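You operate a simulated robot arm through the tools that you are given. There is no shell and no other tool. Be economical: measure what you need, move in short steps, check, and stop when the job is done.

You are at the controls of a simulated robot arm. One attempt, no reset.

JOB
Shut the red and blue port levers and cap both ports.
Fine: air is bleeding in there; each cap on the port of its colour.

Only the result counts: the job must be done as asked and must still hold three seconds after the hand-in. Knocking over, shifting, dropping, spilling or breaking anything else fails it. Lids that push on must go on centred and level and be pressed home; caps that screw on are set level and turned clockwise until they are tight.

ROBOT AND FRAMES
A 7-joint arm with a two-finger parallel gripper, fixed in place. Base frame: the origin is at the foot of the arm, x ahead of it, y to its left, z up. Readings come in cm, rad, newtons and seconds.
With the tool pointing down near the work surface it reaches from about 32 to 74 cm from the base axis. Its first joint turns from -2.007 to 2.007 rad. Payload 3.91 kg.
Tool frame: the origin (TCP) lies between the finger pads and is the grasp point; the fingertips stand 3 cm ahead of it; z points along the fingers, y is the line along which they close. The gripper opens to 11 cm. The fingers are 2 cm wide and 1 cm thick; the gripper's body (4.8 by 11.2 cm) begins 5.5 cm behind the TCP.
Orientation is that of the tool frame in the base frame, as a unit quaternion [x, y, z, w]. With the fingers straight down and closing along the base's y, the tool's x points along the base's -x, its y along +y and its z along -z.

CONTROLS
- The arm moves only by the tool arm_command. Its argument "rows" is a list of rows, each a list of 7 numbers: the finger opening in mm, from 0 to 110, then the shift along the tool's x, y, z in units of 25 mm (1.0 is 25 mm), then the turn, a rotation vector about the tool's x, y, z in units of 4 degrees (1.0 is 4 degrees). In form: [[claw, x, y, z, rx, ry, rz], ...]. A call has 1 to 20 rows; each row shifts and turns the commanded pose from where the row before left it, along the tool's axes as they then stand. A call with a number of a shift or a turn outside -1 to 1 is refused whole. Rows are played at 5 a second. More than 5 cm and 0.15 rad between two rows, or a gripper value outside its range, and nothing of the call is played. A pose out of reach is approached as far as the arm can. The call stops where the force on the tool passes 60 N (or 10 N more than at its start, if that is more) or the arm is blocked; 0.2 s more then pass. The fingers move at their own pace (about 10.8 cm/s each) and stop on an object; they squeeze with about 21 N. The grip force told is the motor's: it shows also when the fingers shut on nothing. Time passes only in rows, and 0.2 s behind the last, so rows that do not move let the fingers close. The reply holds the time, the measured pose of the TCP, the force on the tool along the base axes, the opening and the grip force, in the units named above and with some noise.
- Cameras (640 x 400 px; columns grow to the right, rows downward): "scene" is fixed at [39.95, 50.39, 167.99]; the picture's right is [-1.00, 0.02, 0.00], its down [0.02, 0.61, -0.79] and it looks along [-0.02, -0.79, -0.61] (base axes); focal length 339 px, centre (320, 200). "wrist" rides on the gripper at [7.2, 1.7, -10.3] in the tool frame; the picture's right is [-0.23, 0.97, 0.00], its down [-0.76, -0.18, -0.62] and it looks along [-0.61, -0.14, 0.78] (tool axes); focal length 222 px, centre (320, 200). There is no depth. A picture from a camera that has moved, and an enlarged one, comes with that camera's place and axes in the base frame and with its lens. The place of the scene camera against the robot may be out by one fixed shift of up to 1.8 cm in any direction.
- get_image(camera): a new picture of that camera. The clock stands still meanwhile.
- raise_lower(by): slides the trunk up (or, below 0, down) by that many cm; the arm rides with it, the base frame stays. It gives what a move gives, with no picture.
- zoom(camera, box): a new picture of the part [left, top, right, bottom] of that camera's present view, enlarged. The clock stands still meanwhile.
- finish_job(): hands the job in; it is judged then, once.

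Go step by step. Nothing tells you positions but the pictures and the camera data: compare them with the known pose of the tool, close in by small moves and look again before you grip or let go. The budget is 120 turns and 76 pictures, counting those below and the enlarged ones. Unless the task says otherwise, let go and move clear before handing in, and close with one line.

The tools are called after "Call:" as a command line: name --pt "numbers of a row" for each row, then --argument value for the rest, lists and objects as JSON in quotes. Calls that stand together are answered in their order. arm_command: Moves the arm, as the interface text tells. Its arguments: {"type":"object","properties":{"rows":{"type":"array","items":{"type":"array","items":{"type":"number"}}}},"required":["rows"]} The other tools are called the same way: raise_lower (by) slides the trunk up or down; get_image (camera) takes a picture; zoom (camera, box) takes an enlarged picture of a part of a camera's view; finish_job () hands the job in.

At the start:

```text
clock: 0.0
ee_pos: [18.29, -49.88, 129.11]
orientation: [0.0, 1.0, 0.0, 0.0]
force: [-0.1, 0.1, 0.0]
finger_gap: 11.0
grip_force: 0.1
trunk travel left (down, up): [-90.0, 9.0]
```

scene: 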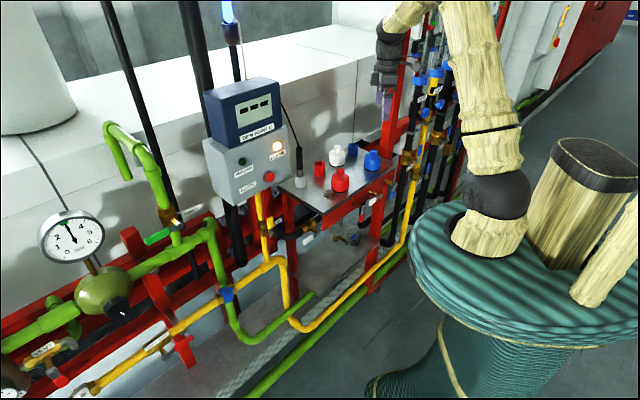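
wrist: 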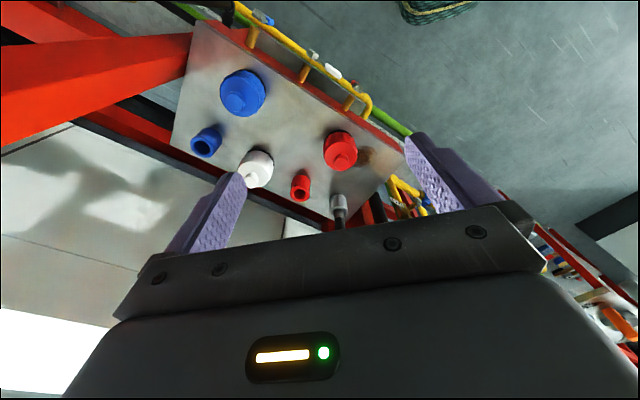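

I see a metal shelf with bottles (red, blue, white), caps and a pipe rail with levers in front of it. I'll take enlarged views first to identify ports, levers and caps.

Call:
zoom --camera "scene" --box '[260, 110, 420, 210]'

Call:
zoom --camera "wrist" --box '[160, 0, 480, 240]'

Call:
zoom --camera "scene" --box '[250, 150, 450, 275]'

```text
4.00 times, centred on (340, 160) of scene
camera zoom: at [39.95, 50.39, 167.99], right [-1.0, 0.02, 0.0], down [0.02, 0.61, -0.79], along [-0.02, -0.79, -0.61], focal length 1355 px, centre (240, 360)
```

zoom: 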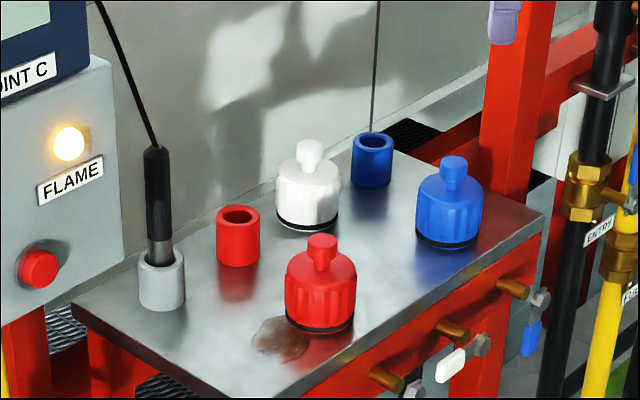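

```text
1.67 times, centred on (320, 120) of wrist
camera zoom: at [10.93, -48.21, 139.5], right [0.23, 0.97, 0.0], down [0.76, -0.18, 0.62], along [0.61, -0.14, -0.78], focal length 370 px, centre (320, 333)
```

zoom: 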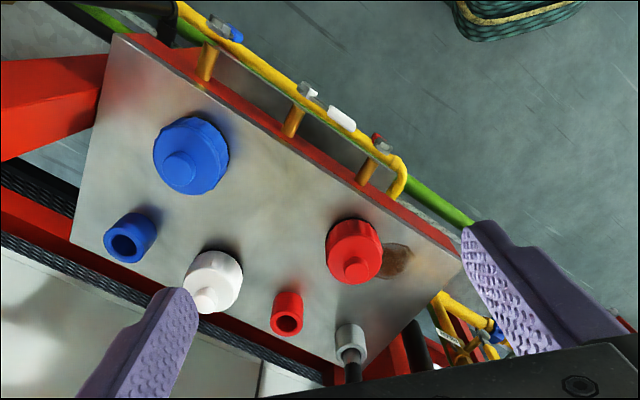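

```text
3.20 times, centred on (350, 212) of scene
camera zoom: at [39.95, 50.39, 167.99], right [-1.0, 0.02, 0.0], down [0.02, 0.61, -0.79], along [-0.02, -0.79, -0.61], focal length 1084 px, centre (224, 160)
```

zoom: 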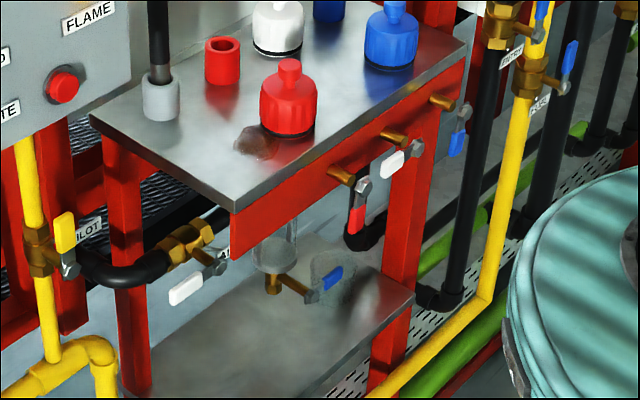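

The caps seem to stand on the bench (about z≈98) and three brass stubs with levers point out of the front. I'll move the wrist camera in front to look at the stubs from the +y side.

Call:
arm_command --pt "110 -0.5 1 0 0 0 0" --pt "110 -0.5 1 0 0 0 0" --pt "110 -0.5 1 0 0 0 0" --pt "110 -0.5 1 0 0 0 0" --pt "110 -0.5 1 0 0 0 0" --pt "110 -0.5 1 0 0 0 0" --pt "110 -0.5 1 0 0 0 0" --pt "110 0 1 0 0 0 0"

Call:
arm_command --pt "110 0 0 0 0 0 1" --pt "110 0 0 0 0 0 1" --pt "110 0 0 0 0 0 1" --pt "110 0 0 0 0 0 1" --pt "110 0 0 0 0 0 1" --pt "110 0 0 0 0 0 1" --pt "110 0 0 0 0 0 1" --pt "110 0 0 0 0 0 1" --pt "110 0 0 0 0 0 1" --pt "110 0 0 0 0 0 1" --pt "110 0 0 0 0 0 1" --pt "110 0 0 0 0 0 1" --pt "110 0 0 0 0 0 1" --pt "110 0 0 0 0 0 1" --pt "110 0 0 0 0 0 1" --pt "110 0 0 0 0 0 1" --pt "110 0 0 0 0 0 1" --pt "110 0 0 0 0 0 1" --pt "110 0 0 0 0 0 1" --pt "110 0 0 0 0 0 1"

Call:
get_image --camera "wrist"

```text
clock: 1.8
ee_pos: [27.11, -29.68, 129.18]
orientation: [0.001, 1.0, -0.001, 0.0]
force: [-0.4, 1.0, -0.7]
finger_gap: 11.0
grip_force: 0.0
trunk travel left (down, up): [-90.0, 9.0]
```

```text
clock: 6.0
ee_pos: [27.24, -29.91, 129.09]
orientation: [0.644, 0.765, 0.0, 0.0]
force: [0.0, -0.2, -0.8]
finger_gap: 11.01
grip_force: 0.1
trunk travel left (down, up): [-90.0, 9.0]
```

```text
70 pictures are left
camera wrist: at [27.43, -22.48, 139.41], right [1.0, -0.06, 0.0], down [-0.04, -0.78, 0.62], along [-0.03, -0.62, -0.78], focal length 222 px, centre (320, 200)
```

wrist: 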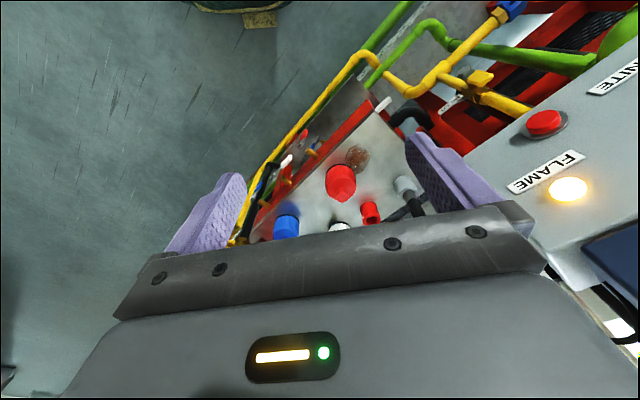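

The bench stands turned by about 45°, its front facing (-x,+y). I'll zoom onto the stubs and caps from here.

Call:
zoom --camera "wrist" --box '[240, 90, 440, 240]'

Call:
zoom --camera "scene" --box '[340, 160, 420, 210]'

```text
2.67 times, centred on (340, 165) of wrist
camera zoom: at [27.43, -22.48, 139.41], right [1.0, -0.06, 0.0], down [-0.04, -0.78, 0.62], along [-0.03, -0.62, -0.78], focal length 592 px, centre (267, 293)
```

zoom: 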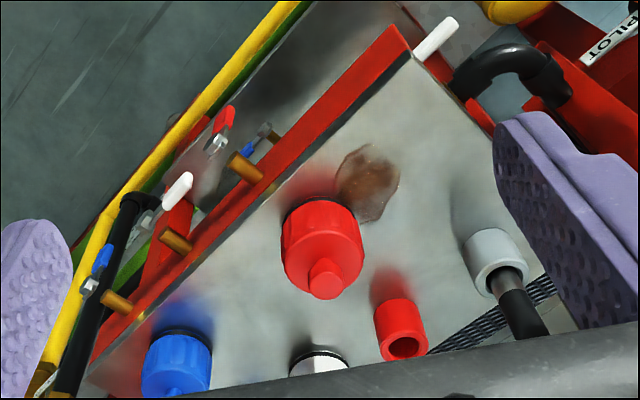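

```text
8.00 times, centred on (380, 185) of scene
camera zoom: at [39.95, 50.39, 167.99], right [-1.0, 0.02, 0.0], down [0.02, 0.61, -0.79], along [-0.02, -0.79, -0.61], focal length 2710 px, centre (-160, 320)
```

zoom: 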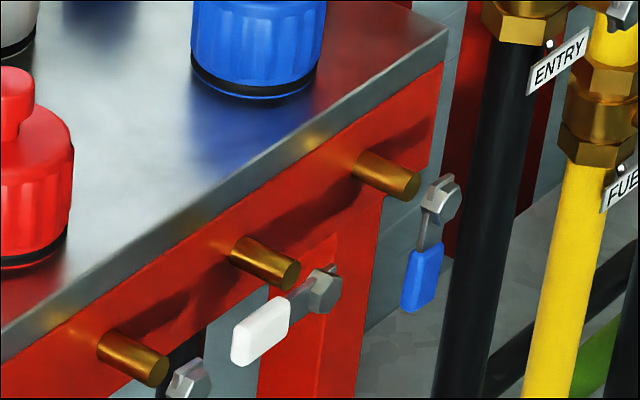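

Reading it: three ports stand in a row on the bench (red, white, blue); the white one is already capped with its lever turned sideways (shut), while red and blue levers hang down (open) with their caps in front. I'll bring the hand around, facing the bench front with a 45° tilt, to see the levers.

Call:
arm_command --pt "0 0 0 0 0 0 -0.97" --pt "0 0 0 0 0 0 -0.97" --pt "0 0 0 0 0 0 -0.97" --pt "0 0 0 0 0 0 -0.97" --pt "0 0 0 0 0 0 -0.97" --pt "0 0 0 0 0 0 -0.97" --pt "0 0 0 0 0 0 -0.97" --pt "0 0 0 0 0 0 -0.97" --pt "0 0 0 0 0 0 -0.97" --pt "0 0.38 -0.92 0.8 0 0 0" --pt "0 0.38 -0.92 0.8 0 0 0" --pt "0 0.38 -0.92 0.8 0 0 0" --pt "0 0.38 -0.92 0.8 0 0 0" --pt "0 0.38 -0.92 0.8 0 0 0" --pt "0 0.38 -0.92 0.8 0 0 0" --pt "0 0.38 -0.92 0.8 0 0 0" --pt "0 0.38 -0.92 0.8 0 0 0" --pt "0 0.38 -0.92 0.8 0 0 0" --pt "0 0.38 -0.92 0.8 0 0 0"

Call:
arm_command --pt "0 0 0 0 0 -0.94 0" --pt "0 0 0 0 0 -0.94 0" --pt "0 0 0 0 0 -0.94 0" --pt "0 0 0 0 0 -0.94 0" --pt "0 0 0 0 0 -0.94 0" --pt "0 0 0 0 0 -0.94 0" --pt "0 0 0 0 0 -0.94 0" --pt "0 0 0 0 0 -0.94 0" --pt "0 0 0 0 0 -0.94 0" --pt "0 0 0 0 0 -0.94 0" --pt "0 0 0 0 0 -0.94 0" --pt "0 0 0 0 0 -0.94 0"

Call:
get_image --camera "wrist"

```text
clock: 10.0
ee_pos: [3.89, -39.61, 108.99]
orientation: [0.383, 0.924, 0.001, 0.001]
force: [-0.8, -0.2, 0.3]
finger_gap: 0.01
grip_force: 20.8
trunk travel left (down, up): [-90.0, 9.0]
```

```text
clock: 12.6
ee_pos: [4.9, -36.94, 108.59]
orientation: [0.372, 0.882, -0.054, 0.284]
force: [0.2, -0.6, -0.3]
finger_gap: 0.0
grip_force: 21.1
out of reach, approached as far as the arm can: row 5, 6, 7
trunk travel left (down, up): [-90.0, 9.0]
```

```text
67 pictures are left
camera wrist: at [-2.94, -28.02, 113.51], right [0.8, 0.56, 0.24], down [0.02, -0.41, 0.91], along [0.6, -0.72, -0.34], focal length 222 px, centre (320, 200)
```

wrist: 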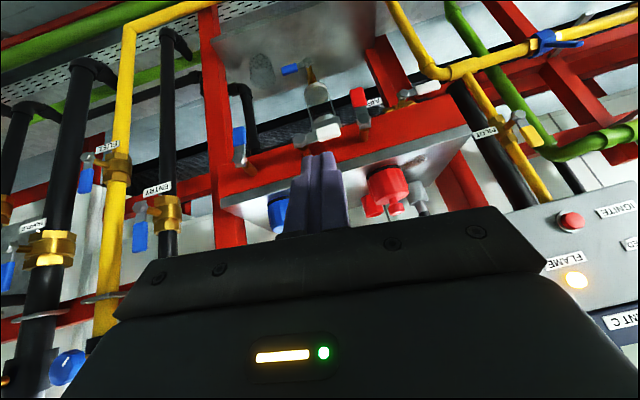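

The hand now faces the front (picture upside-down); tilt reached about 33°. Zooming on the levers.

Call:
zoom --camera "wrist" --box '[200, 60, 480, 235]'

```text
2.29 times, centred on (340, 148) of wrist
camera zoom: at [-2.94, -28.02, 113.51], right [0.8, 0.56, 0.24], down [0.02, -0.41, 0.91], along [0.6, -0.72, -0.34], focal length 508 px, centre (274, 320)
```

zoom: 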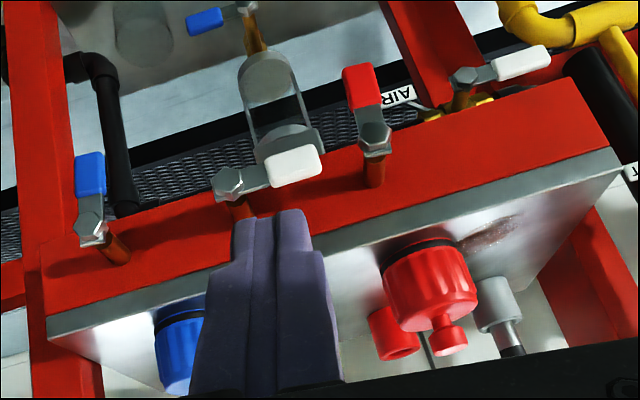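

Red nut is about (22.2,-43.5,92.5), white (15,-50.7), blue (7.9,-57.8), levers ~5 cm long; red and blue must swing from down to the +x/+y side like white. I want a more horizontal hand, so I'll test with the trunk lowered while the arm is raised.

Call:
arm_command --pt "0 -0.545 0 -0.839 0 0 0" --pt "0 -0.545 0 -0.839 0 0 0" --pt "0 -0.545 0 -0.839 0 0 0" --pt "0 -0.545 0 -0.839 0 0 0" --pt "0 -0.545 0 -0.839 0 0 0" --pt "0 -0.545 0 -0.839 0 0 0"

Call:
raise_lower --by -15

Call:
arm_command --pt "0 -0.545 0 -0.839 0 0 0" --pt "0 -0.545 0 -0.839 0 0 0" --pt "0 -0.545 0 -0.839 0 0 0" --pt "0 -0.545 0 -0.839 0 0 0" --pt "0 0 0 0 0 -0.94 0" --pt "0 0 0 0 0 -0.94 0" --pt "0 0 0 0 0 -0.94 0"

Call:
get_image --camera "scene"

```text
clock: 14.0
ee_pos: [3.76, -38.11, 123.53]
orientation: [0.372, 0.882, -0.053, 0.283]
force: [0.3, 0.0, 0.0]
finger_gap: 0.0
grip_force: 21.3
trunk travel left (down, up): [-90.0, 9.0]
```

```text
clock: 15.8
ee_pos: [3.72, -38.06, 108.61]
orientation: [0.372, 0.882, -0.054, 0.284]
force: [0.6, 0.2, 0.0]
finger_gap: 0.0
grip_force: 20.5
trunk travel left (down, up): [-75.0, 24.0]
```

```text
clock: 17.4
ee_pos: [2.92, -38.83, 118.44]
orientation: [0.366, 0.849, -0.092, 0.369]
force: [0.2, -0.2, -0.1]
finger_gap: 0.0
grip_force: 20.6
trunk travel left (down, up): [-75.0, 24.0]
```

```text
65 pictures are left
```

scene: 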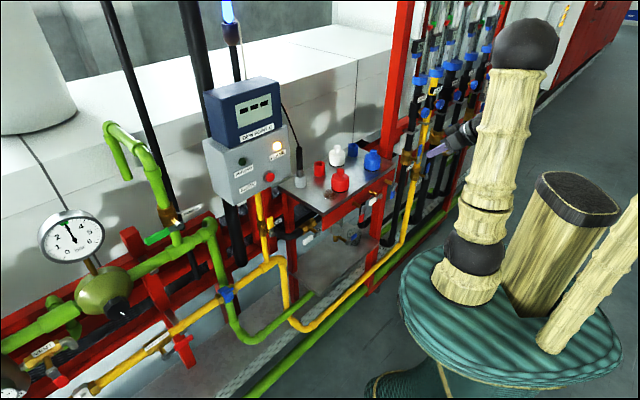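

The arm stands clear and the tilt now works. I'll lower the trunk more and continue tilting toward horizontal.

Call:
arm_command --pt "0 -0.69 0 -0.71 0 0 0" --pt "0 -0.69 0 -0.71 0 0 0" --pt "0 -0.69 0 -0.71 0 0 0" --pt "0 -0.69 0 -0.71 0 0 0"

Call:
raise_lower --by -15

Call:
arm_command --pt "0 0 0 0 0 -0.94 0" --pt "0 0 0 0 0 -0.94 0" --pt "0 0 0 0 0 -0.94 0" --pt "0 0 0 0 0 -0.94 0" --pt "0 0 0 0 0 -0.94 0" --pt "0 0 0 0 0 -0.94 0" --pt "0 0 0 0 0 -0.94 0" --pt "0 0 0 0 0 -0.94 0"

```text
clock: 18.4
ee_pos: [1.97, -39.71, 128.52]
orientation: [0.367, 0.85, -0.092, 0.368]
force: [0.3, -0.1, 0.0]
finger_gap: 0.0
grip_force: 20.8
trunk travel left (down, up): [-75.0, 24.0]
```

```text
clock: 20.1
ee_pos: [1.92, -39.65, 113.42]
orientation: [0.365, 0.85, -0.091, 0.369]
force: [0.3, 0.1, -0.3]
finger_gap: 0.02
grip_force: 20.3
trunk travel left (down, up): [-60.0, 39.0]
```

```text
clock: 21.9
ee_pos: [1.99, -39.5, 113.59]
orientation: [0.33, 0.725, -0.183, 0.577]
force: [0.0, 0.3, -1.0]
finger_gap: 0.0
grip_force: 21.4
trunk travel left (down, up): [-60.0, 39.0]
```

Tilt is now about 75°, good. I'll lower further and bring the fingertips to 6 cm in front of the red lever, on its -e side.

Call:
raise_lower --by -15

Call:
arm_command --pt "0 0.563 0.564 0.86 0 0 0" --pt "0 0.563 0.564 0.86 0 0 0" --pt "0 0.563 0.564 0.86 0 0 0" --pt "0 0.563 0.564 0.86 0 0 0" --pt "0 0.563 0.564 0.86 0 0 0"

Call:
get_image --camera "wrist"

Call:
get_image --camera "scene"

```text
clock: 23.6
ee_pos: [1.87, -39.67, 98.5]
orientation: [0.329, 0.725, -0.182, 0.576]
force: [-0.8, 0.0, 0.4]
finger_gap: 0.01
grip_force: 21.1
trunk travel left (down, up): [-45.0, 54.0]
```

```text
clock: 24.9
ee_pos: [13.8, -39.69, 89.77]
orientation: [0.328, 0.726, -0.181, 0.577]
force: [-1.2, -0.3, -0.1]
finger_gap: 0.02
grip_force: 22.0
trunk travel left (down, up): [-45.0, 54.0]
```

```text
64 pictures are left
camera wrist: at [6.58, -29.87, 85.76], right [0.7, 0.64, 0.33], down [-0.48, 0.07, 0.88], along [0.54, -0.77, 0.35], focal length 222 px, centre (320, 200)
```

wrist: 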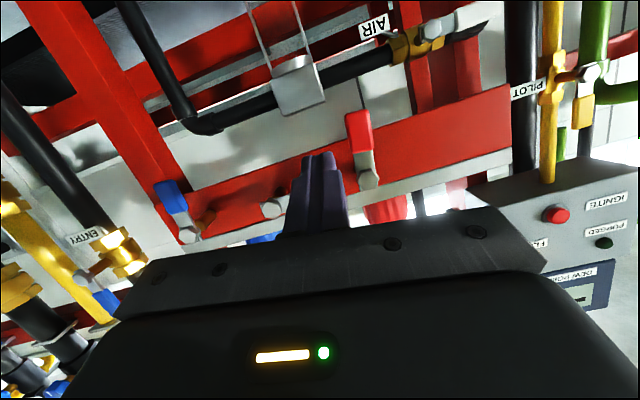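

```text
63 pictures are left
```

scene: 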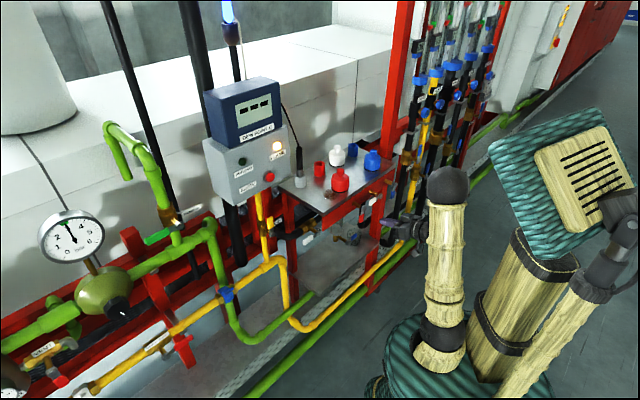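

Geometry agrees (red nut ≈ (22.3,-43.4,93), lever tip z≈86.8). I advance the tip to lever depth beside the red lever.

Call:
arm_command --pt "0 -0.247 -0.017 0.873 0 0 0" --pt "0 -0.247 -0.017 0.873 0 0 0" --pt "0 -0.247 -0.017 0.873 0 0 0"

Call:
zoom --camera "wrist" --box '[200, 60, 480, 235]'

```text
clock: 25.6
ee_pos: [18.52, -44.54, 89.72]
orientation: [0.33, 0.725, -0.183, 0.576]
force: [-0.3, 0.0, -0.3]
finger_gap: 0.0
grip_force: 20.9
trunk travel left (down, up): [-45.0, 54.0]
```

```text
2.29 times, centred on (340, 148) of wrist
camera zoom: at [11.4, -34.81, 85.9], right [0.7, 0.64, 0.33], down [-0.48, 0.07, 0.88], along [0.53, -0.77, 0.35], focal length 508 px, centre (274, 320)
```

zoom: 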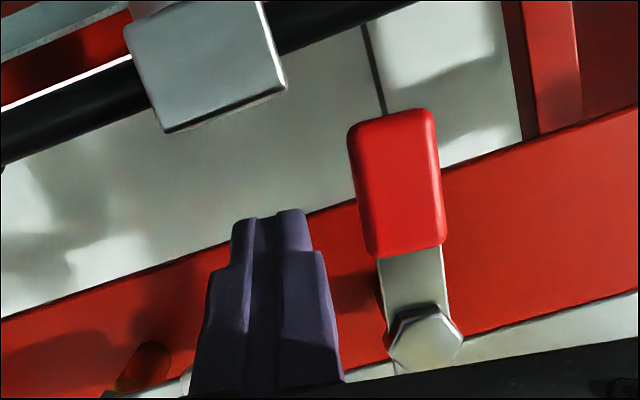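

The tip sits beside the red grip. Now I sweep in an arc toward +e, first part.

Call:
arm_command --pt "0 0.187 0.299 0.059 0 0 0" --pt "0 0.204 0.458 0.067 0 0 0" --pt "0 0.076 0.502 0.032 0 0 0" --pt "0 -0.01 0.496 0.007 0 0 0"

Call:
zoom --camera "wrist" --box '[200, 60, 480, 235]'

```text
clock: 26.6
ee_pos: [21.76, -41.21, 88.95]
orientation: [0.329, 0.726, -0.181, 0.576]
force: [-1.2, 0.0, -0.1]
finger_gap: 0.0
grip_force: 20.8
trunk travel left (down, up): [-45.0, 54.0]
```

```text
2.29 times, centred on (340, 148) of wrist
camera zoom: at [14.56, -31.38, 85.02], right [0.7, 0.64, 0.33], down [-0.48, 0.07, 0.88], along [0.54, -0.77, 0.35], focal length 508 px, centre (274, 320)
```

zoom: 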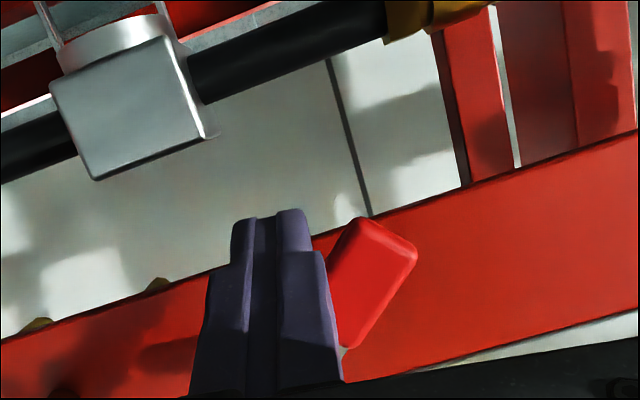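

The lever turns with the finger. Continue the arc to horizontal.

Call:
arm_command --pt "0 -0.178 0.408 -0.042 0 0 0" --pt "0 -0.244 0.367 -0.062 0 0 0" --pt "0 -0.353 0.324 -0.094 0 0 0" --pt "0 -0.08 0.01 -0.02 0 0 0"

Call:
zoom --camera "wrist" --box '[200, 60, 480, 235]'

Call:
zoom --camera "scene" --box '[300, 160, 420, 235]'

```text
clock: 27.6
ee_pos: [23.45, -39.33, 91.21]
orientation: [0.331, 0.727, -0.181, 0.574]
force: [-5.9, 5.8, -22.4]
finger_gap: 0.0
grip_force: 20.7
trunk travel left (down, up): [-45.0, 54.0]
```

```text
2.29 times, centred on (340, 148) of wrist
camera zoom: at [16.26, -29.58, 87.46], right [0.7, 0.64, 0.33], down [-0.47, 0.06, 0.88], along [0.54, -0.77, 0.35], focal length 508 px, centre (274, 320)
```

zoom: 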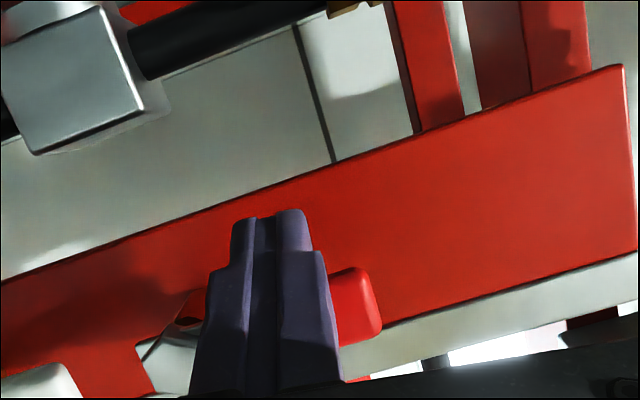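

```text
5.33 times, centred on (360, 198) of scene
camera zoom: at [39.95, 50.39, 167.99], right [-1.0, 0.02, 0.0], down [0.02, 0.61, -0.79], along [-0.02, -0.79, -0.61], focal length 1807 px, centre (107, 213)
```

zoom: 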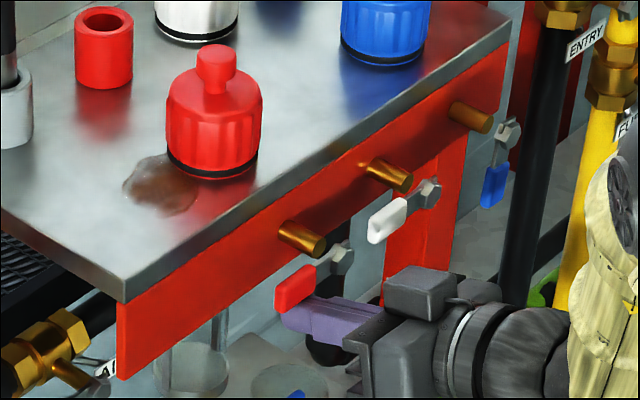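

Red lever is at its stop, parallel to the white one. I back out and shift along the front to the blue lever.

Call:
arm_command --pt "0 0.306 -0.037 0.086 0 0 0" --pt "0 0.254 0.018 -0.899 0 0 0" --pt "0 0.254 0.018 -0.899 0 0 0" --pt "0 0.254 0.018 -0.899 0 0 0"

Call:
arm_command --pt "0 -0.07 -0.989 -0.04 0 0 0" --pt "0 -0.07 -0.989 -0.04 0 0 0" --pt "0 -0.07 -0.989 -0.04 0 0 0" --pt "0 -0.07 -0.989 -0.04 0 0 0" --pt "0 -0.07 -0.989 -0.04 0 0 0" --pt "0 -0.07 -0.989 -0.04 0 0 0" --pt "0 -0.07 -0.989 -0.04 0 0 0" --pt "0 -0.07 -0.989 -0.04 0 0 0" --pt "0 -0.07 -0.989 -0.04 0 0 0" --pt "0 -0.07 -0.989 -0.04 0 0 0" --pt "0 -0.07 -0.989 -0.04 0 0 0"

Call:
get_image --camera "wrist"

```text
clock: 28.6
ee_pos: [18.58, -38.75, 92.88]
orientation: [0.329, 0.725, -0.182, 0.577]
force: [-0.1, -0.3, -0.6]
finger_gap: 0.01
grip_force: 21.4
out of reach, approached as far as the arm can: row 2, 3, 4
trunk travel left (down, up): [-45.0, 54.0]
```

```text
clock: 31.1
ee_pos: [-0.84, -57.75, 91.69]
orientation: [0.329, 0.725, -0.182, 0.577]
force: [-0.1, 0.4, -0.5]
finger_gap: 0.01
grip_force: 21.0
trunk travel left (down, up): [-45.0, 54.0]
```

```text
58 pictures are left
camera wrist: at [-7.98, -48.06, 87.87], right [0.7, 0.64, 0.33], down [-0.48, 0.07, 0.88], along [0.53, -0.77, 0.35], focal length 222 px, centre (320, 200)
```

wrist: 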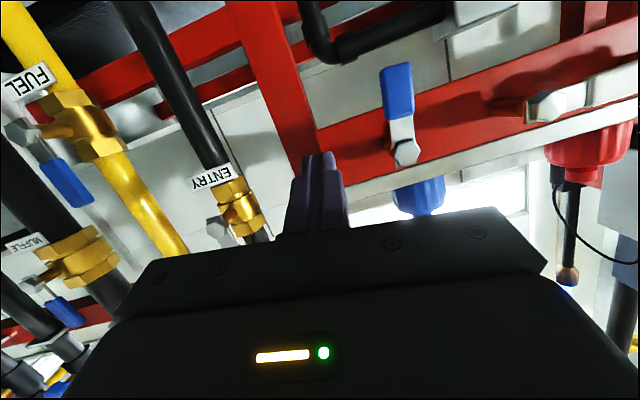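

Blue nut confirmed at about (8,-57.7,92.8). I position the tip beside the blue lever and insert.

Call:
arm_command --pt "0 0.418 0.472 0.128 0 0 0" --pt "0 0.418 0.472 0.128 0 0 0" --pt "0 -0.223 -0.015 0.79 0 0 0" --pt "0 -0.223 -0.015 0.79 0 0 0"

Call:
zoom --camera "wrist" --box '[200, 60, 480, 235]'

```text
clock: 32.0
ee_pos: [3.78, -58.9, 89.69]
orientation: [0.33, 0.725, -0.183, 0.577]
force: [0.3, -0.1, -0.3]
finger_gap: 0.0
grip_force: 20.7
trunk travel left (down, up): [-45.0, 54.0]
```

```text
2.29 times, centred on (340, 148) of wrist
camera zoom: at [-3.27, -49.22, 85.74], right [0.7, 0.64, 0.33], down [-0.48, 0.07, 0.88], along [0.53, -0.77, 0.35], focal length 508 px, centre (274, 320)
```

zoom: 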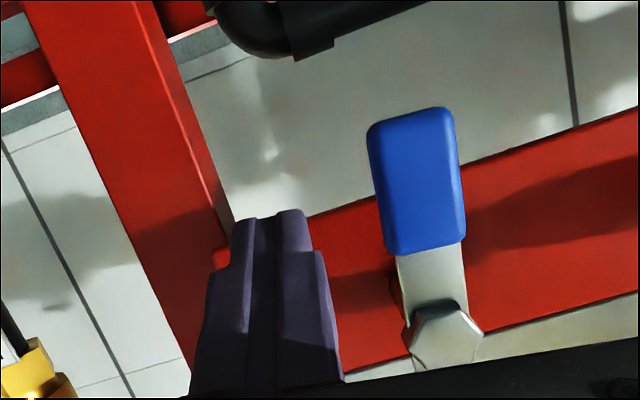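

In the same relation as with red. I sweep the blue lever through the same arc.

Call:
arm_command --pt "0 0.169 0.502 0.058 0 0 0" --pt "0 0.204 0.458 0.067 0 0 0" --pt "0 0.076 0.502 0.032 0 0 0" --pt "0 -0.01 0.496 0.007 0 0 0" --pt "0 -0.178 0.408 -0.042 0 0 0" --pt "0 -0.244 0.367 -0.062 0 0 0" --pt "0 -0.353 0.324 -0.094 0 0 0" --pt "0 -0.1 0.01 -0.02 0 0 0"

Call:
zoom --camera "wrist" --box '[200, 60, 480, 235]'

Call:
zoom --camera "scene" --box '[300, 140, 420, 215]'

```text
clock: 33.9
ee_pos: [9.04, -53.66, 91.31]
orientation: [0.331, 0.727, -0.18, 0.574]
force: [-4.6, 6.5, -25.3]
finger_gap: 0.0
grip_force: 21.2
trunk travel left (down, up): [-45.0, 54.0]
```

```text
2.29 times, centred on (340, 148) of wrist
camera zoom: at [1.96, -43.85, 87.46], right [0.7, 0.63, 0.33], down [-0.48, 0.06, 0.88], along [0.54, -0.77, 0.35], focal length 508 px, centre (274, 320)
```

zoom: 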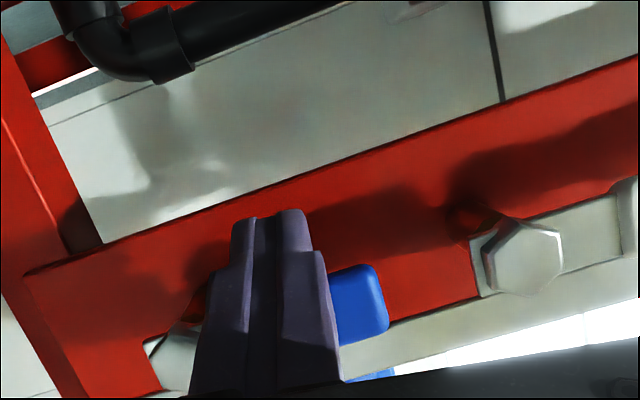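

```text
5.33 times, centred on (360, 178) of scene
camera zoom: at [39.95, 50.39, 167.99], right [-1.0, 0.02, 0.0], down [0.02, 0.61, -0.79], along [-0.02, -0.79, -0.61], focal length 1807 px, centre (107, 320)
```

zoom: 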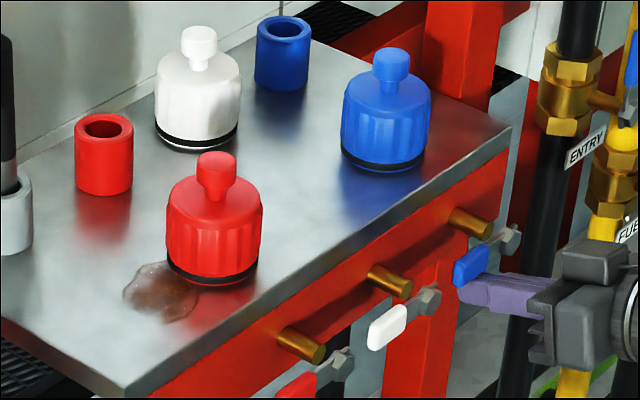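

Both levers are shut, parallel to white. I back out, raise the trunk, and then level the hand downward for a close look at caps and ports.

Call:
arm_command --pt "0 0.306 -0.037 0.086 0 0 0" --pt "0 0.254 0.018 -0.899 0 0 0" --pt "0 0.254 0.018 -0.899 0 0 0" --pt "0 0.254 0.018 -0.899 0 0 0"

Call:
raise_lower --by 36

Call:
arm_command --pt "0 0 0 0 0 0.94 0" --pt "0 0 0 0 0 0.94 0" --pt "0 0 0 0 0 0.94 0" --pt "0 0 0 0 0 0.94 0" --pt "0 0 0 0 0 0.94 0" --pt "0 0 0 0 0 0.94 0" --pt "0 0 0 0 0 0.94 0" --pt "0 0 0 0 0 0.94 0" --pt "0 0 0 0 0 0.94 0" --pt "0 0 0 0 0 0.94 0"

```text
clock: 34.9
ee_pos: [4.25, -48.43, 90.4]
orientation: [0.329, 0.725, -0.183, 0.577]
force: [0.9, 0.2, 0.2]
finger_gap: 0.02
grip_force: 21.4
trunk travel left (down, up): [-45.0, 54.0]
```

```text
clock: 38.4
ee_pos: [4.28, -48.31, 126.45]
orientation: [0.329, 0.725, -0.182, 0.577]
force: [-0.4, 0.2, -0.4]
finger_gap: 0.0
grip_force: 21.2
trunk travel left (down, up): [-81.0, 18.0]
```

```text
clock: 40.5
ee_pos: [4.35, -48.44, 126.51]
orientation: [0.371, 0.872, -0.067, 0.312]
force: [0.6, -0.2, -0.1]
finger_gap: 0.0
grip_force: 21.4
trunk travel left (down, up): [-81.0, 18.0]
```

The tubes and the white cap line up exactly with the three levers (10.2 cm apart), so the tubes are the ports, and the knobbed pieces are the caps. I level the hand and look.

Call:
arm_command --pt "110 0 0 0 0.168 0.915 -0.026" --pt "110 0 0 0 0.168 0.915 -0.026" --pt "110 0 0 0 0.168 0.915 -0.026" --pt "110 0 0 0 0.168 0.915 -0.026" --pt "110 0 0 0 0.168 0.915 -0.026" --pt "110 0 0 0 0.168 0.915 -0.026" --pt "110 0 0 0 0.168 0.915 -0.026" --pt "110 0 0 0 0.168 0.915 -0.026" --pt "110 0 0 0 0.168 0.915 -0.026" --pt "110 0 0 0 0.168 0.915 -0.026"

Call:
get_image --camera "wrist"

```text
clock: 42.8
ee_pos: [4.32, -48.31, 126.7]
orientation: [0.383, 0.924, 0.0, -0.001]
force: [-0.5, 0.2, 0.7]
finger_gap: 11.0
grip_force: 0.0
trunk travel left (down, up): [-81.0, 18.0]
```

```text
54 pictures are left
camera wrist: at [0.26, -42.15, 136.9], right [0.85, 0.53, 0.0], down [0.41, -0.67, 0.62], along [0.33, -0.53, -0.78], focal length 222 px, centre (320, 200)
```

wrist: 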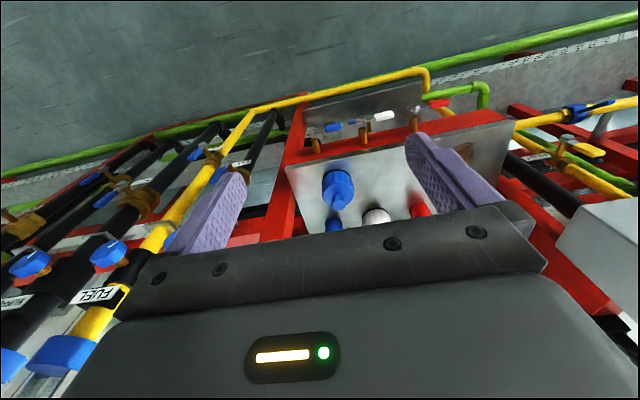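

I move forward over the bench for a better view.

Call:
arm_command --pt "110 -0.93 0.7 0.3 0 0 0" --pt "110 -0.93 0.7 0.3 0 0 0" --pt "110 -0.93 0.7 0.3 0 0 0" --pt "110 -0.93 0.7 0.3 0 0 0" --pt "110 -0.93 0.7 0.3 0 0 0" --pt "110 -0.93 0.7 0.3 0 0 0"

Call:
get_image --camera "wrist"

Call:
zoom --camera "wrist" --box '[180, 50, 460, 225]'

```text
clock: 44.1
ee_pos: [21.56, -50.9, 121.92]
orientation: [0.383, 0.924, 0.0, 0.0]
force: [-0.5, -0.4, 0.4]
finger_gap: 10.98
grip_force: 0.0
trunk travel left (down, up): [-81.0, 18.0]
```

```text
53 pictures are left
camera wrist: at [17.54, -44.66, 132.27], right [0.85, 0.53, 0.0], down [0.41, -0.66, 0.62], along [0.33, -0.53, -0.78], focal length 222 px, centre (320, 200)
```

wrist: 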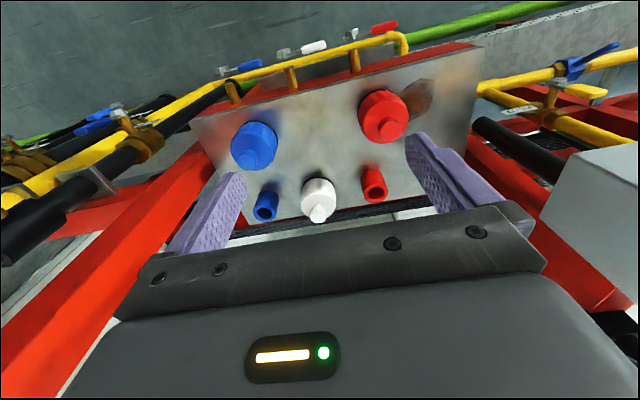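

```text
2.29 times, centred on (320, 138) of wrist
camera zoom: at [17.54, -44.66, 132.27], right [0.85, 0.53, 0.0], down [0.41, -0.66, 0.62], along [0.33, -0.53, -0.78], focal length 508 px, centre (320, 343)
```

zoom: 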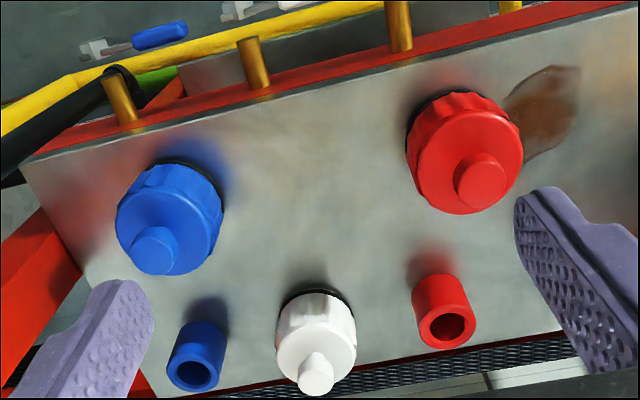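

Port tops are at z≈102.4 (red (37.3,-58.6), blue (23.1,-72.8)), bench top ≈98.2, red cap about (30.4,-48.6) with knob top ≈106. I hover above the red cap and check centring.

Call:
arm_command --pt "110 -0.4625 0.788 0 0 0 0" --pt "110 -0.4625 0.788 0 0 0 0" --pt "110 -0.4625 0.788 0 0 0 0" --pt "110 -0.4625 0.788 0 0 0 0" --pt "110 0 0 0.9 0 0 0" --pt "110 0 0 0.9 0 0 0" --pt "110 0 0 0.9 0 0 0" --pt "110 0 0 0.9 0 0 0"

Call:
get_image --camera "wrist"

Call:
zoom --camera "scene" --box '[280, 110, 400, 185]'

```text
clock: 46.0
ee_pos: [30.75, -48.59, 113.04]
orientation: [0.382, 0.924, 0.001, 0.0]
force: [0.3, -0.2, 0.3]
finger_gap: 10.99
grip_force: 0.0
trunk travel left (down, up): [-81.0, 18.0]
```

```text
51 pictures are left
camera wrist: at [26.65, -42.38, 123.46], right [0.85, 0.53, 0.0], down [0.41, -0.66, 0.62], along [0.33, -0.53, -0.78], focal length 222 px, centre (320, 200)
```

wrist: 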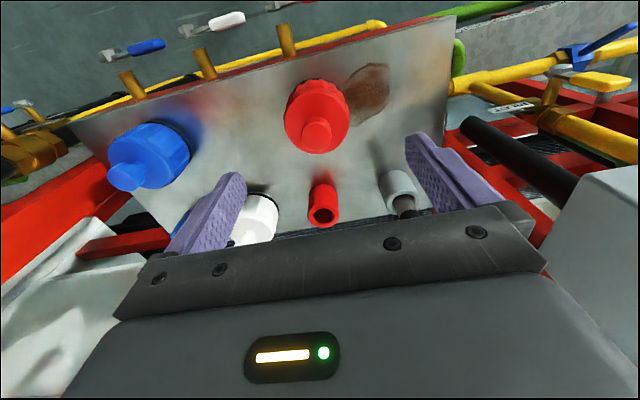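

```text
5.33 times, centred on (340, 148) of scene
camera zoom: at [39.95, 50.39, 167.99], right [-1.0, 0.02, 0.0], down [0.02, 0.61, -0.79], along [-0.02, -0.79, -0.61], focal length 1807 px, centre (213, 480)
```

zoom: 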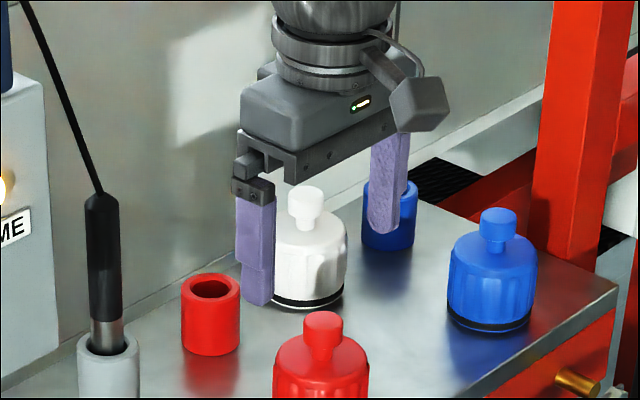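

The cap centre computes to (30.2,-48.65), a small correction. I descend around it.

Call:
arm_command --pt "110 0.14 -0.168 0 0 0 0" --pt "110 0 0 0.85 0 0 0" --pt "110 0 0 0.85 0 0 0" --pt "110 0 0 0.85 0 0 0" --pt "110 0 0 0.85 0 0 0" --pt "110 0 0 0.8 0 0 0"

Call:
get_image --camera "wrist"

Call:
zoom --camera "scene" --box '[280, 130, 400, 205]'

```text
clock: 47.4
ee_pos: [30.07, -48.43, 102.67]
orientation: [0.383, 0.924, 0.001, 0.0]
force: [-0.2, 0.1, 0.2]
finger_gap: 11.0
grip_force: 0.0
trunk travel left (down, up): [-81.0, 18.0]
```

```text
49 pictures are left
camera wrist: at [26.02, -42.18, 112.94], right [0.85, 0.53, 0.0], down [0.41, -0.66, 0.62], along [0.33, -0.53, -0.78], focal length 222 px, centre (320, 200)
```

wrist: 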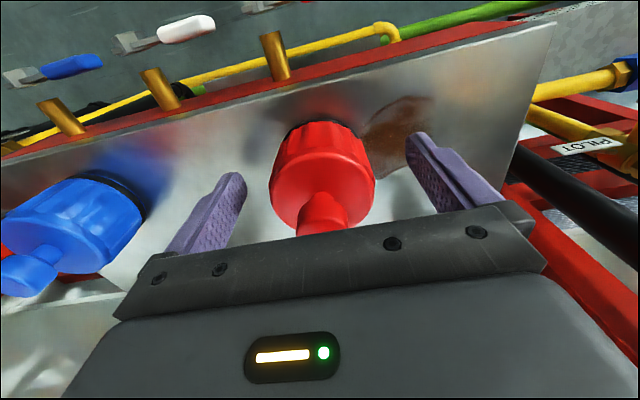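

```text
5.33 times, centred on (340, 168) of scene
camera zoom: at [39.95, 50.39, 167.99], right [-1.0, 0.02, 0.0], down [0.02, 0.61, -0.79], along [-0.02, -0.79, -0.61], focal length 1807 px, centre (213, 373)
```

zoom: 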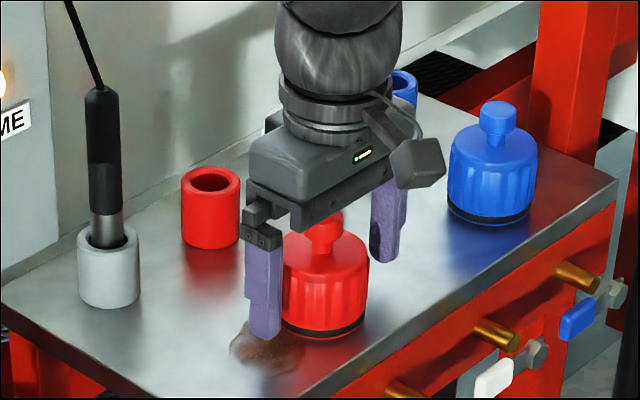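

The fingers straddle the red cap. I close and check that it isn't dragged off.

Call:
arm_command --pt "60 0 0 0 0 0 0" --pt "40 0 0 0 0 0 0" --pt "40 0 0 0 0 0 0" --pt "40 0 0 0 0 0 0"

Call:
get_image --camera "wrist"

```text
clock: 48.4
ee_pos: [30.04, -48.4, 102.68]
orientation: [0.383, 0.924, 0.001, 0.001]
force: [-0.2, -0.2, -0.4]
finger_gap: 5.96
grip_force: 21.4
trunk travel left (down, up): [-81.0, 18.0]
```

```text
47 pictures are left
camera wrist: at [26.0, -42.17, 112.97], right [0.85, 0.53, 0.0], down [0.41, -0.66, 0.62], along [0.33, -0.53, -0.78], focal length 222 px, centre (320, 200)
```

wrist: 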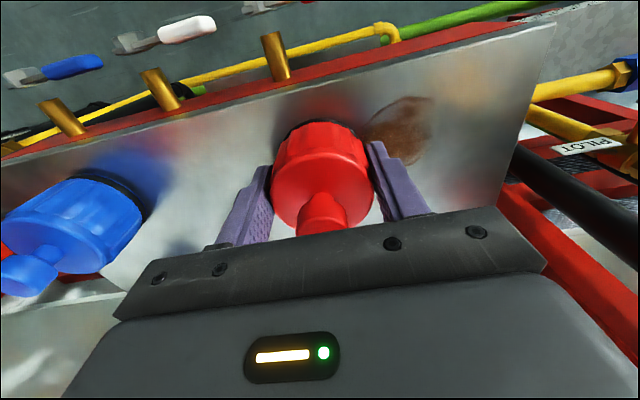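

Gripped at 5.96 cm. Lift it straight up 7 cm and look.

Call:
arm_command --pt "40 0 0 -0.5 0 0 0" --pt "40 0 0 -0.6 0 0 0" --pt "40 0 0 -0.85 0 0 0" --pt "40 0 0 -0.85 0 0 0"

Call:
get_image --camera "wrist"

Call:
zoom --camera "scene" --box '[280, 110, 400, 185]'

```text
clock: 49.4
ee_pos: [29.73, -48.45, 109.57]
orientation: [0.383, 0.924, 0.0, 0.001]
force: [0.1, 0.0, -0.3]
finger_gap: 5.97
grip_force: 20.8
trunk travel left (down, up): [-81.0, 18.0]
```

```text
46 pictures are left
camera wrist: at [25.7, -42.24, 119.92], right [0.85, 0.53, 0.0], down [0.41, -0.66, 0.62], along [0.33, -0.53, -0.78], focal length 222 px, centre (320, 200)
```

wrist: 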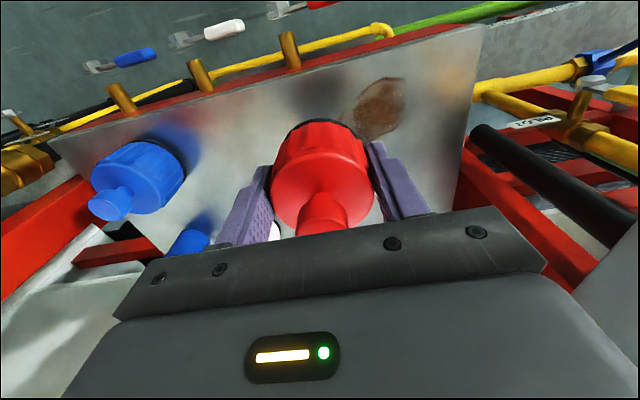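

```text
5.33 times, centred on (340, 148) of scene
camera zoom: at [39.95, 50.39, 167.99], right [-1.0, 0.02, 0.0], down [0.02, 0.61, -0.79], along [-0.02, -0.79, -0.61], focal length 1807 px, centre (213, 480)
```

zoom: 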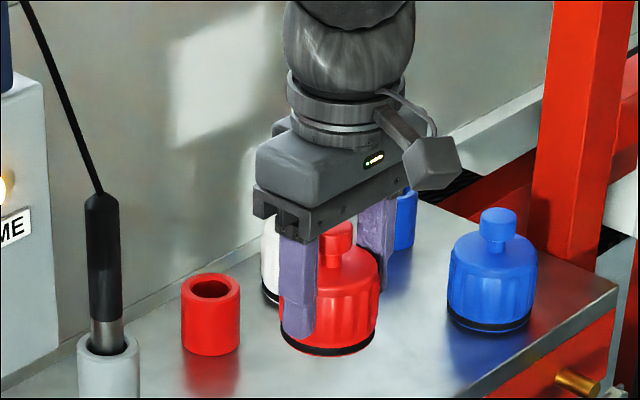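

Cap held upright. I zoom to measure how the cap sits in the hand before moving over the port.

Call:
zoom --camera "wrist" --box '[240, 100, 400, 240]'

```text
2.86 times, centred on (320, 170) of wrist
camera zoom: at [25.7, -42.24, 119.92], right [0.85, 0.53, 0.0], down [0.41, -0.66, 0.62], along [0.33, -0.53, -0.78], focal length 635 px, centre (320, 286)
```

zoom: 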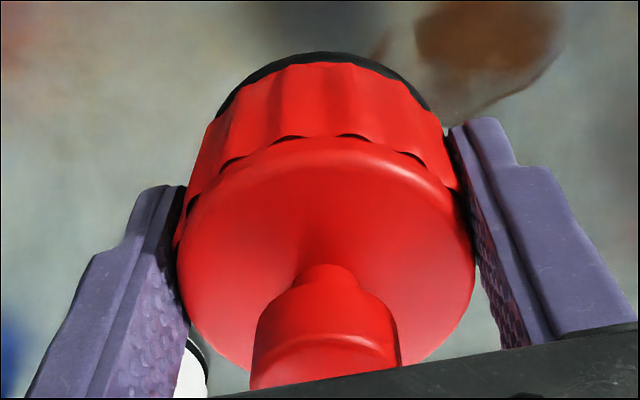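

Cap sits well (centre about -0.25 cm in tool x). I raise and sidestep to get a clear close view of the red port before placing.

Call:
arm_command --pt "40 0 0 -0.9 0 0 0" --pt "40 0 0 -0.9 0 0 0" --pt "40 -0.856 -0.864 0 0 0 0" --pt "40 -0.856 -0.864 0 0 0 0" --pt "40 -0.856 -0.864 0 0 0 0" --pt "40 -0.856 -0.864 0 0 0 0" --pt "40 -0.856 -0.864 0 0 0 0"

Call:
zoom --camera "wrist" --box '[320, 40, 520, 180]'

Call:
zoom --camera "scene" --box '[270, 110, 390, 185]'

```text
clock: 51.0
ee_pos: [29.67, -63.83, 113.97]
orientation: [0.383, 0.924, 0.002, 0.0]
force: [0.2, -0.6, 0.0]
finger_gap: 5.98
grip_force: 21.6
trunk travel left (down, up): [-81.0, 18.0]
```

```text
2.86 times, centred on (420, 110) of wrist
camera zoom: at [25.6, -57.64, 124.33], right [0.85, 0.53, 0.0], down [0.41, -0.67, 0.62], along [0.33, -0.53, -0.78], focal length 635 px, centre (34, 457)
```

zoom: 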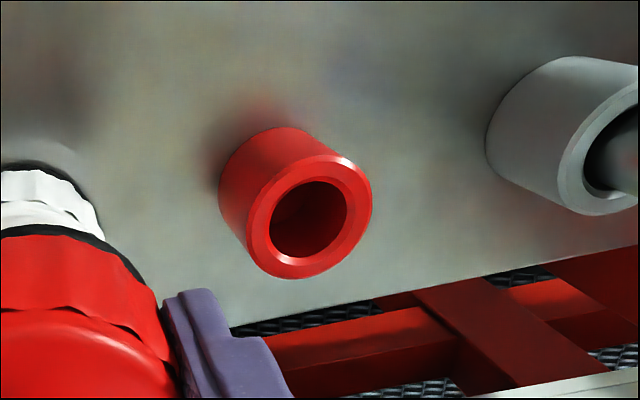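

```text
5.33 times, centred on (330, 148) of scene
camera zoom: at [39.95, 50.39, 167.99], right [-1.0, 0.02, 0.0], down [0.02, 0.61, -0.79], along [-0.02, -0.79, -0.61], focal length 1807 px, centre (267, 480)
```

zoom: 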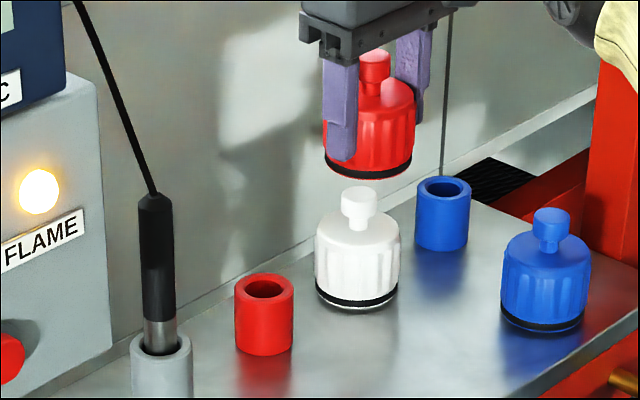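

The port top centre comes out at e=-14.97, n=-67.88 in bench axes, matching the earlier estimate. I move the red cap above the red port at height.

Call:
arm_command --pt "40 -0.152 0.913 0 0 0 0" --pt "40 -0.152 0.913 0 0 0 0" --pt "40 -0.152 0.913 0 0 0 0" --pt "40 -0.152 0.913 0 0 0 0" --pt "40 0 0 0.8 0 0 0" --pt "40 0 0 0.6 0 0 0"

Call:
zoom --camera "scene" --box '[280, 130, 360, 180]'

Call:
get_image --camera "wrist"

```text
clock: 52.4
ee_pos: [37.3, -58.57, 110.42]
orientation: [0.382, 0.924, 0.001, 0.0]
force: [0.4, 0.2, -1.1]
finger_gap: 5.96
grip_force: 21.3
trunk travel left (down, up): [-81.0, 18.0]
```

```text
8.00 times, centred on (320, 155) of scene
camera zoom: at [39.95, 50.39, 167.99], right [-1.0, 0.02, 0.0], down [0.02, 0.61, -0.79], along [-0.02, -0.79, -0.61], focal length 2710 px, centre (320, 560)
```

zoom: 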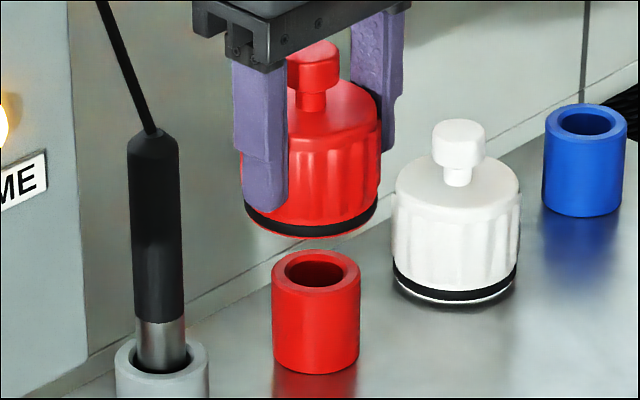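

```text
40 pictures are left
camera wrist: at [33.28, -52.21, 120.8], right [0.85, 0.53, 0.0], down [0.41, -0.66, 0.62], along [0.33, -0.53, -0.78], focal length 222 px, centre (320, 200)
```

wrist: 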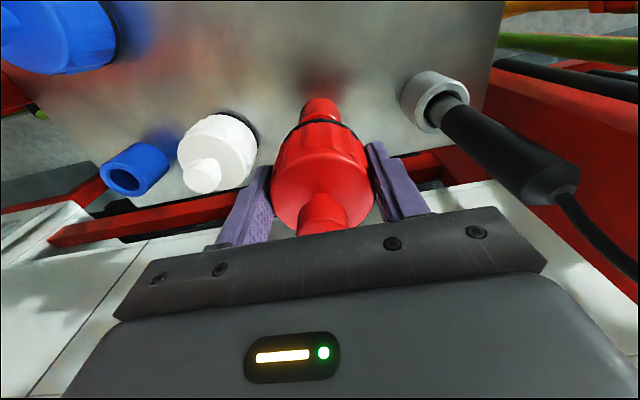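

Slightly off laterally (~0.3 cm); I correct and lower until the cap is about to meet the port.

Call:
arm_command --pt "40 0.08 -0.04 0.5 0 0 0" --pt "40 0 0 0.5 0 0 0" --pt "40 0 0 0.24 0 0 0"

Call:
zoom --camera "scene" --box '[280, 130, 360, 180]'

Call:
zoom --camera "wrist" --box '[240, 70, 400, 190]'

```text
clock: 53.1
ee_pos: [37.15, -58.17, 107.42]
orientation: [0.383, 0.924, 0.001, 0.0]
force: [-0.1, 0.0, -1.1]
finger_gap: 5.97
grip_force: 21.3
trunk travel left (down, up): [-81.0, 18.0]
```

```text
8.00 times, centred on (320, 155) of scene
camera zoom: at [39.95, 50.39, 167.99], right [-1.0, 0.02, 0.0], down [0.02, 0.61, -0.79], along [-0.02, -0.79, -0.61], focal length 2710 px, centre (320, 560)
```

zoom: 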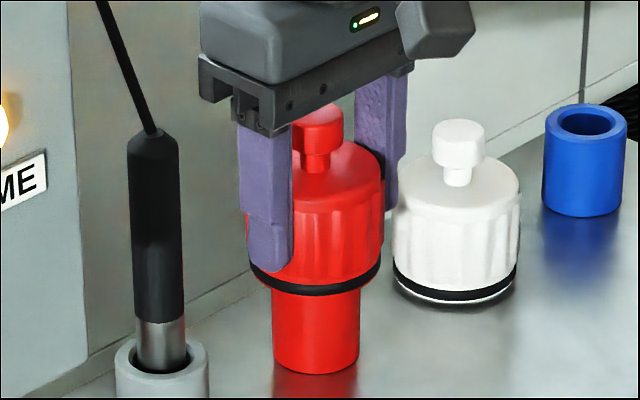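

```text
3.33 times, centred on (320, 130) of wrist
camera zoom: at [33.09, -52.01, 117.79], right [0.85, 0.53, 0.0], down [0.41, -0.66, 0.62], along [0.33, -0.53, -0.78], focal length 740 px, centre (320, 433)
```

zoom: 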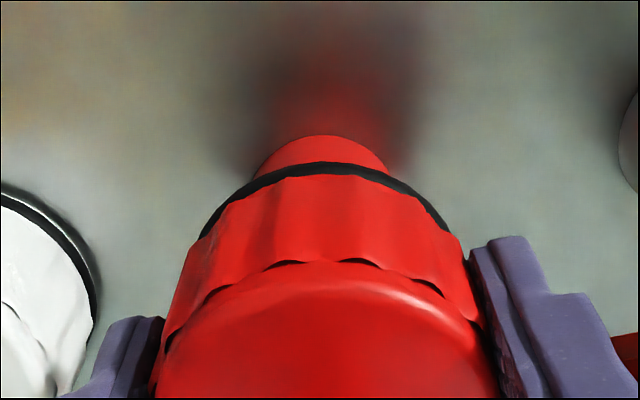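

Aligned within about 0.1–0.2 cm in both views. I lower slowly.

Call:
arm_command --pt "40 0 0 0.2 0 0 0" --pt "40 0 0 0.2 0 0 0" --pt "40 0 0 0.2 0 0 0"

```text
clock: 54.0
ee_pos: [37.24, -58.34, 105.91]
orientation: [0.383, 0.924, 0.002, 0.0]
force: [-0.9, 0.8, -0.8]
finger_gap: 5.98
grip_force: 21.3
trunk travel left (down, up): [-81.0, 18.0]
```

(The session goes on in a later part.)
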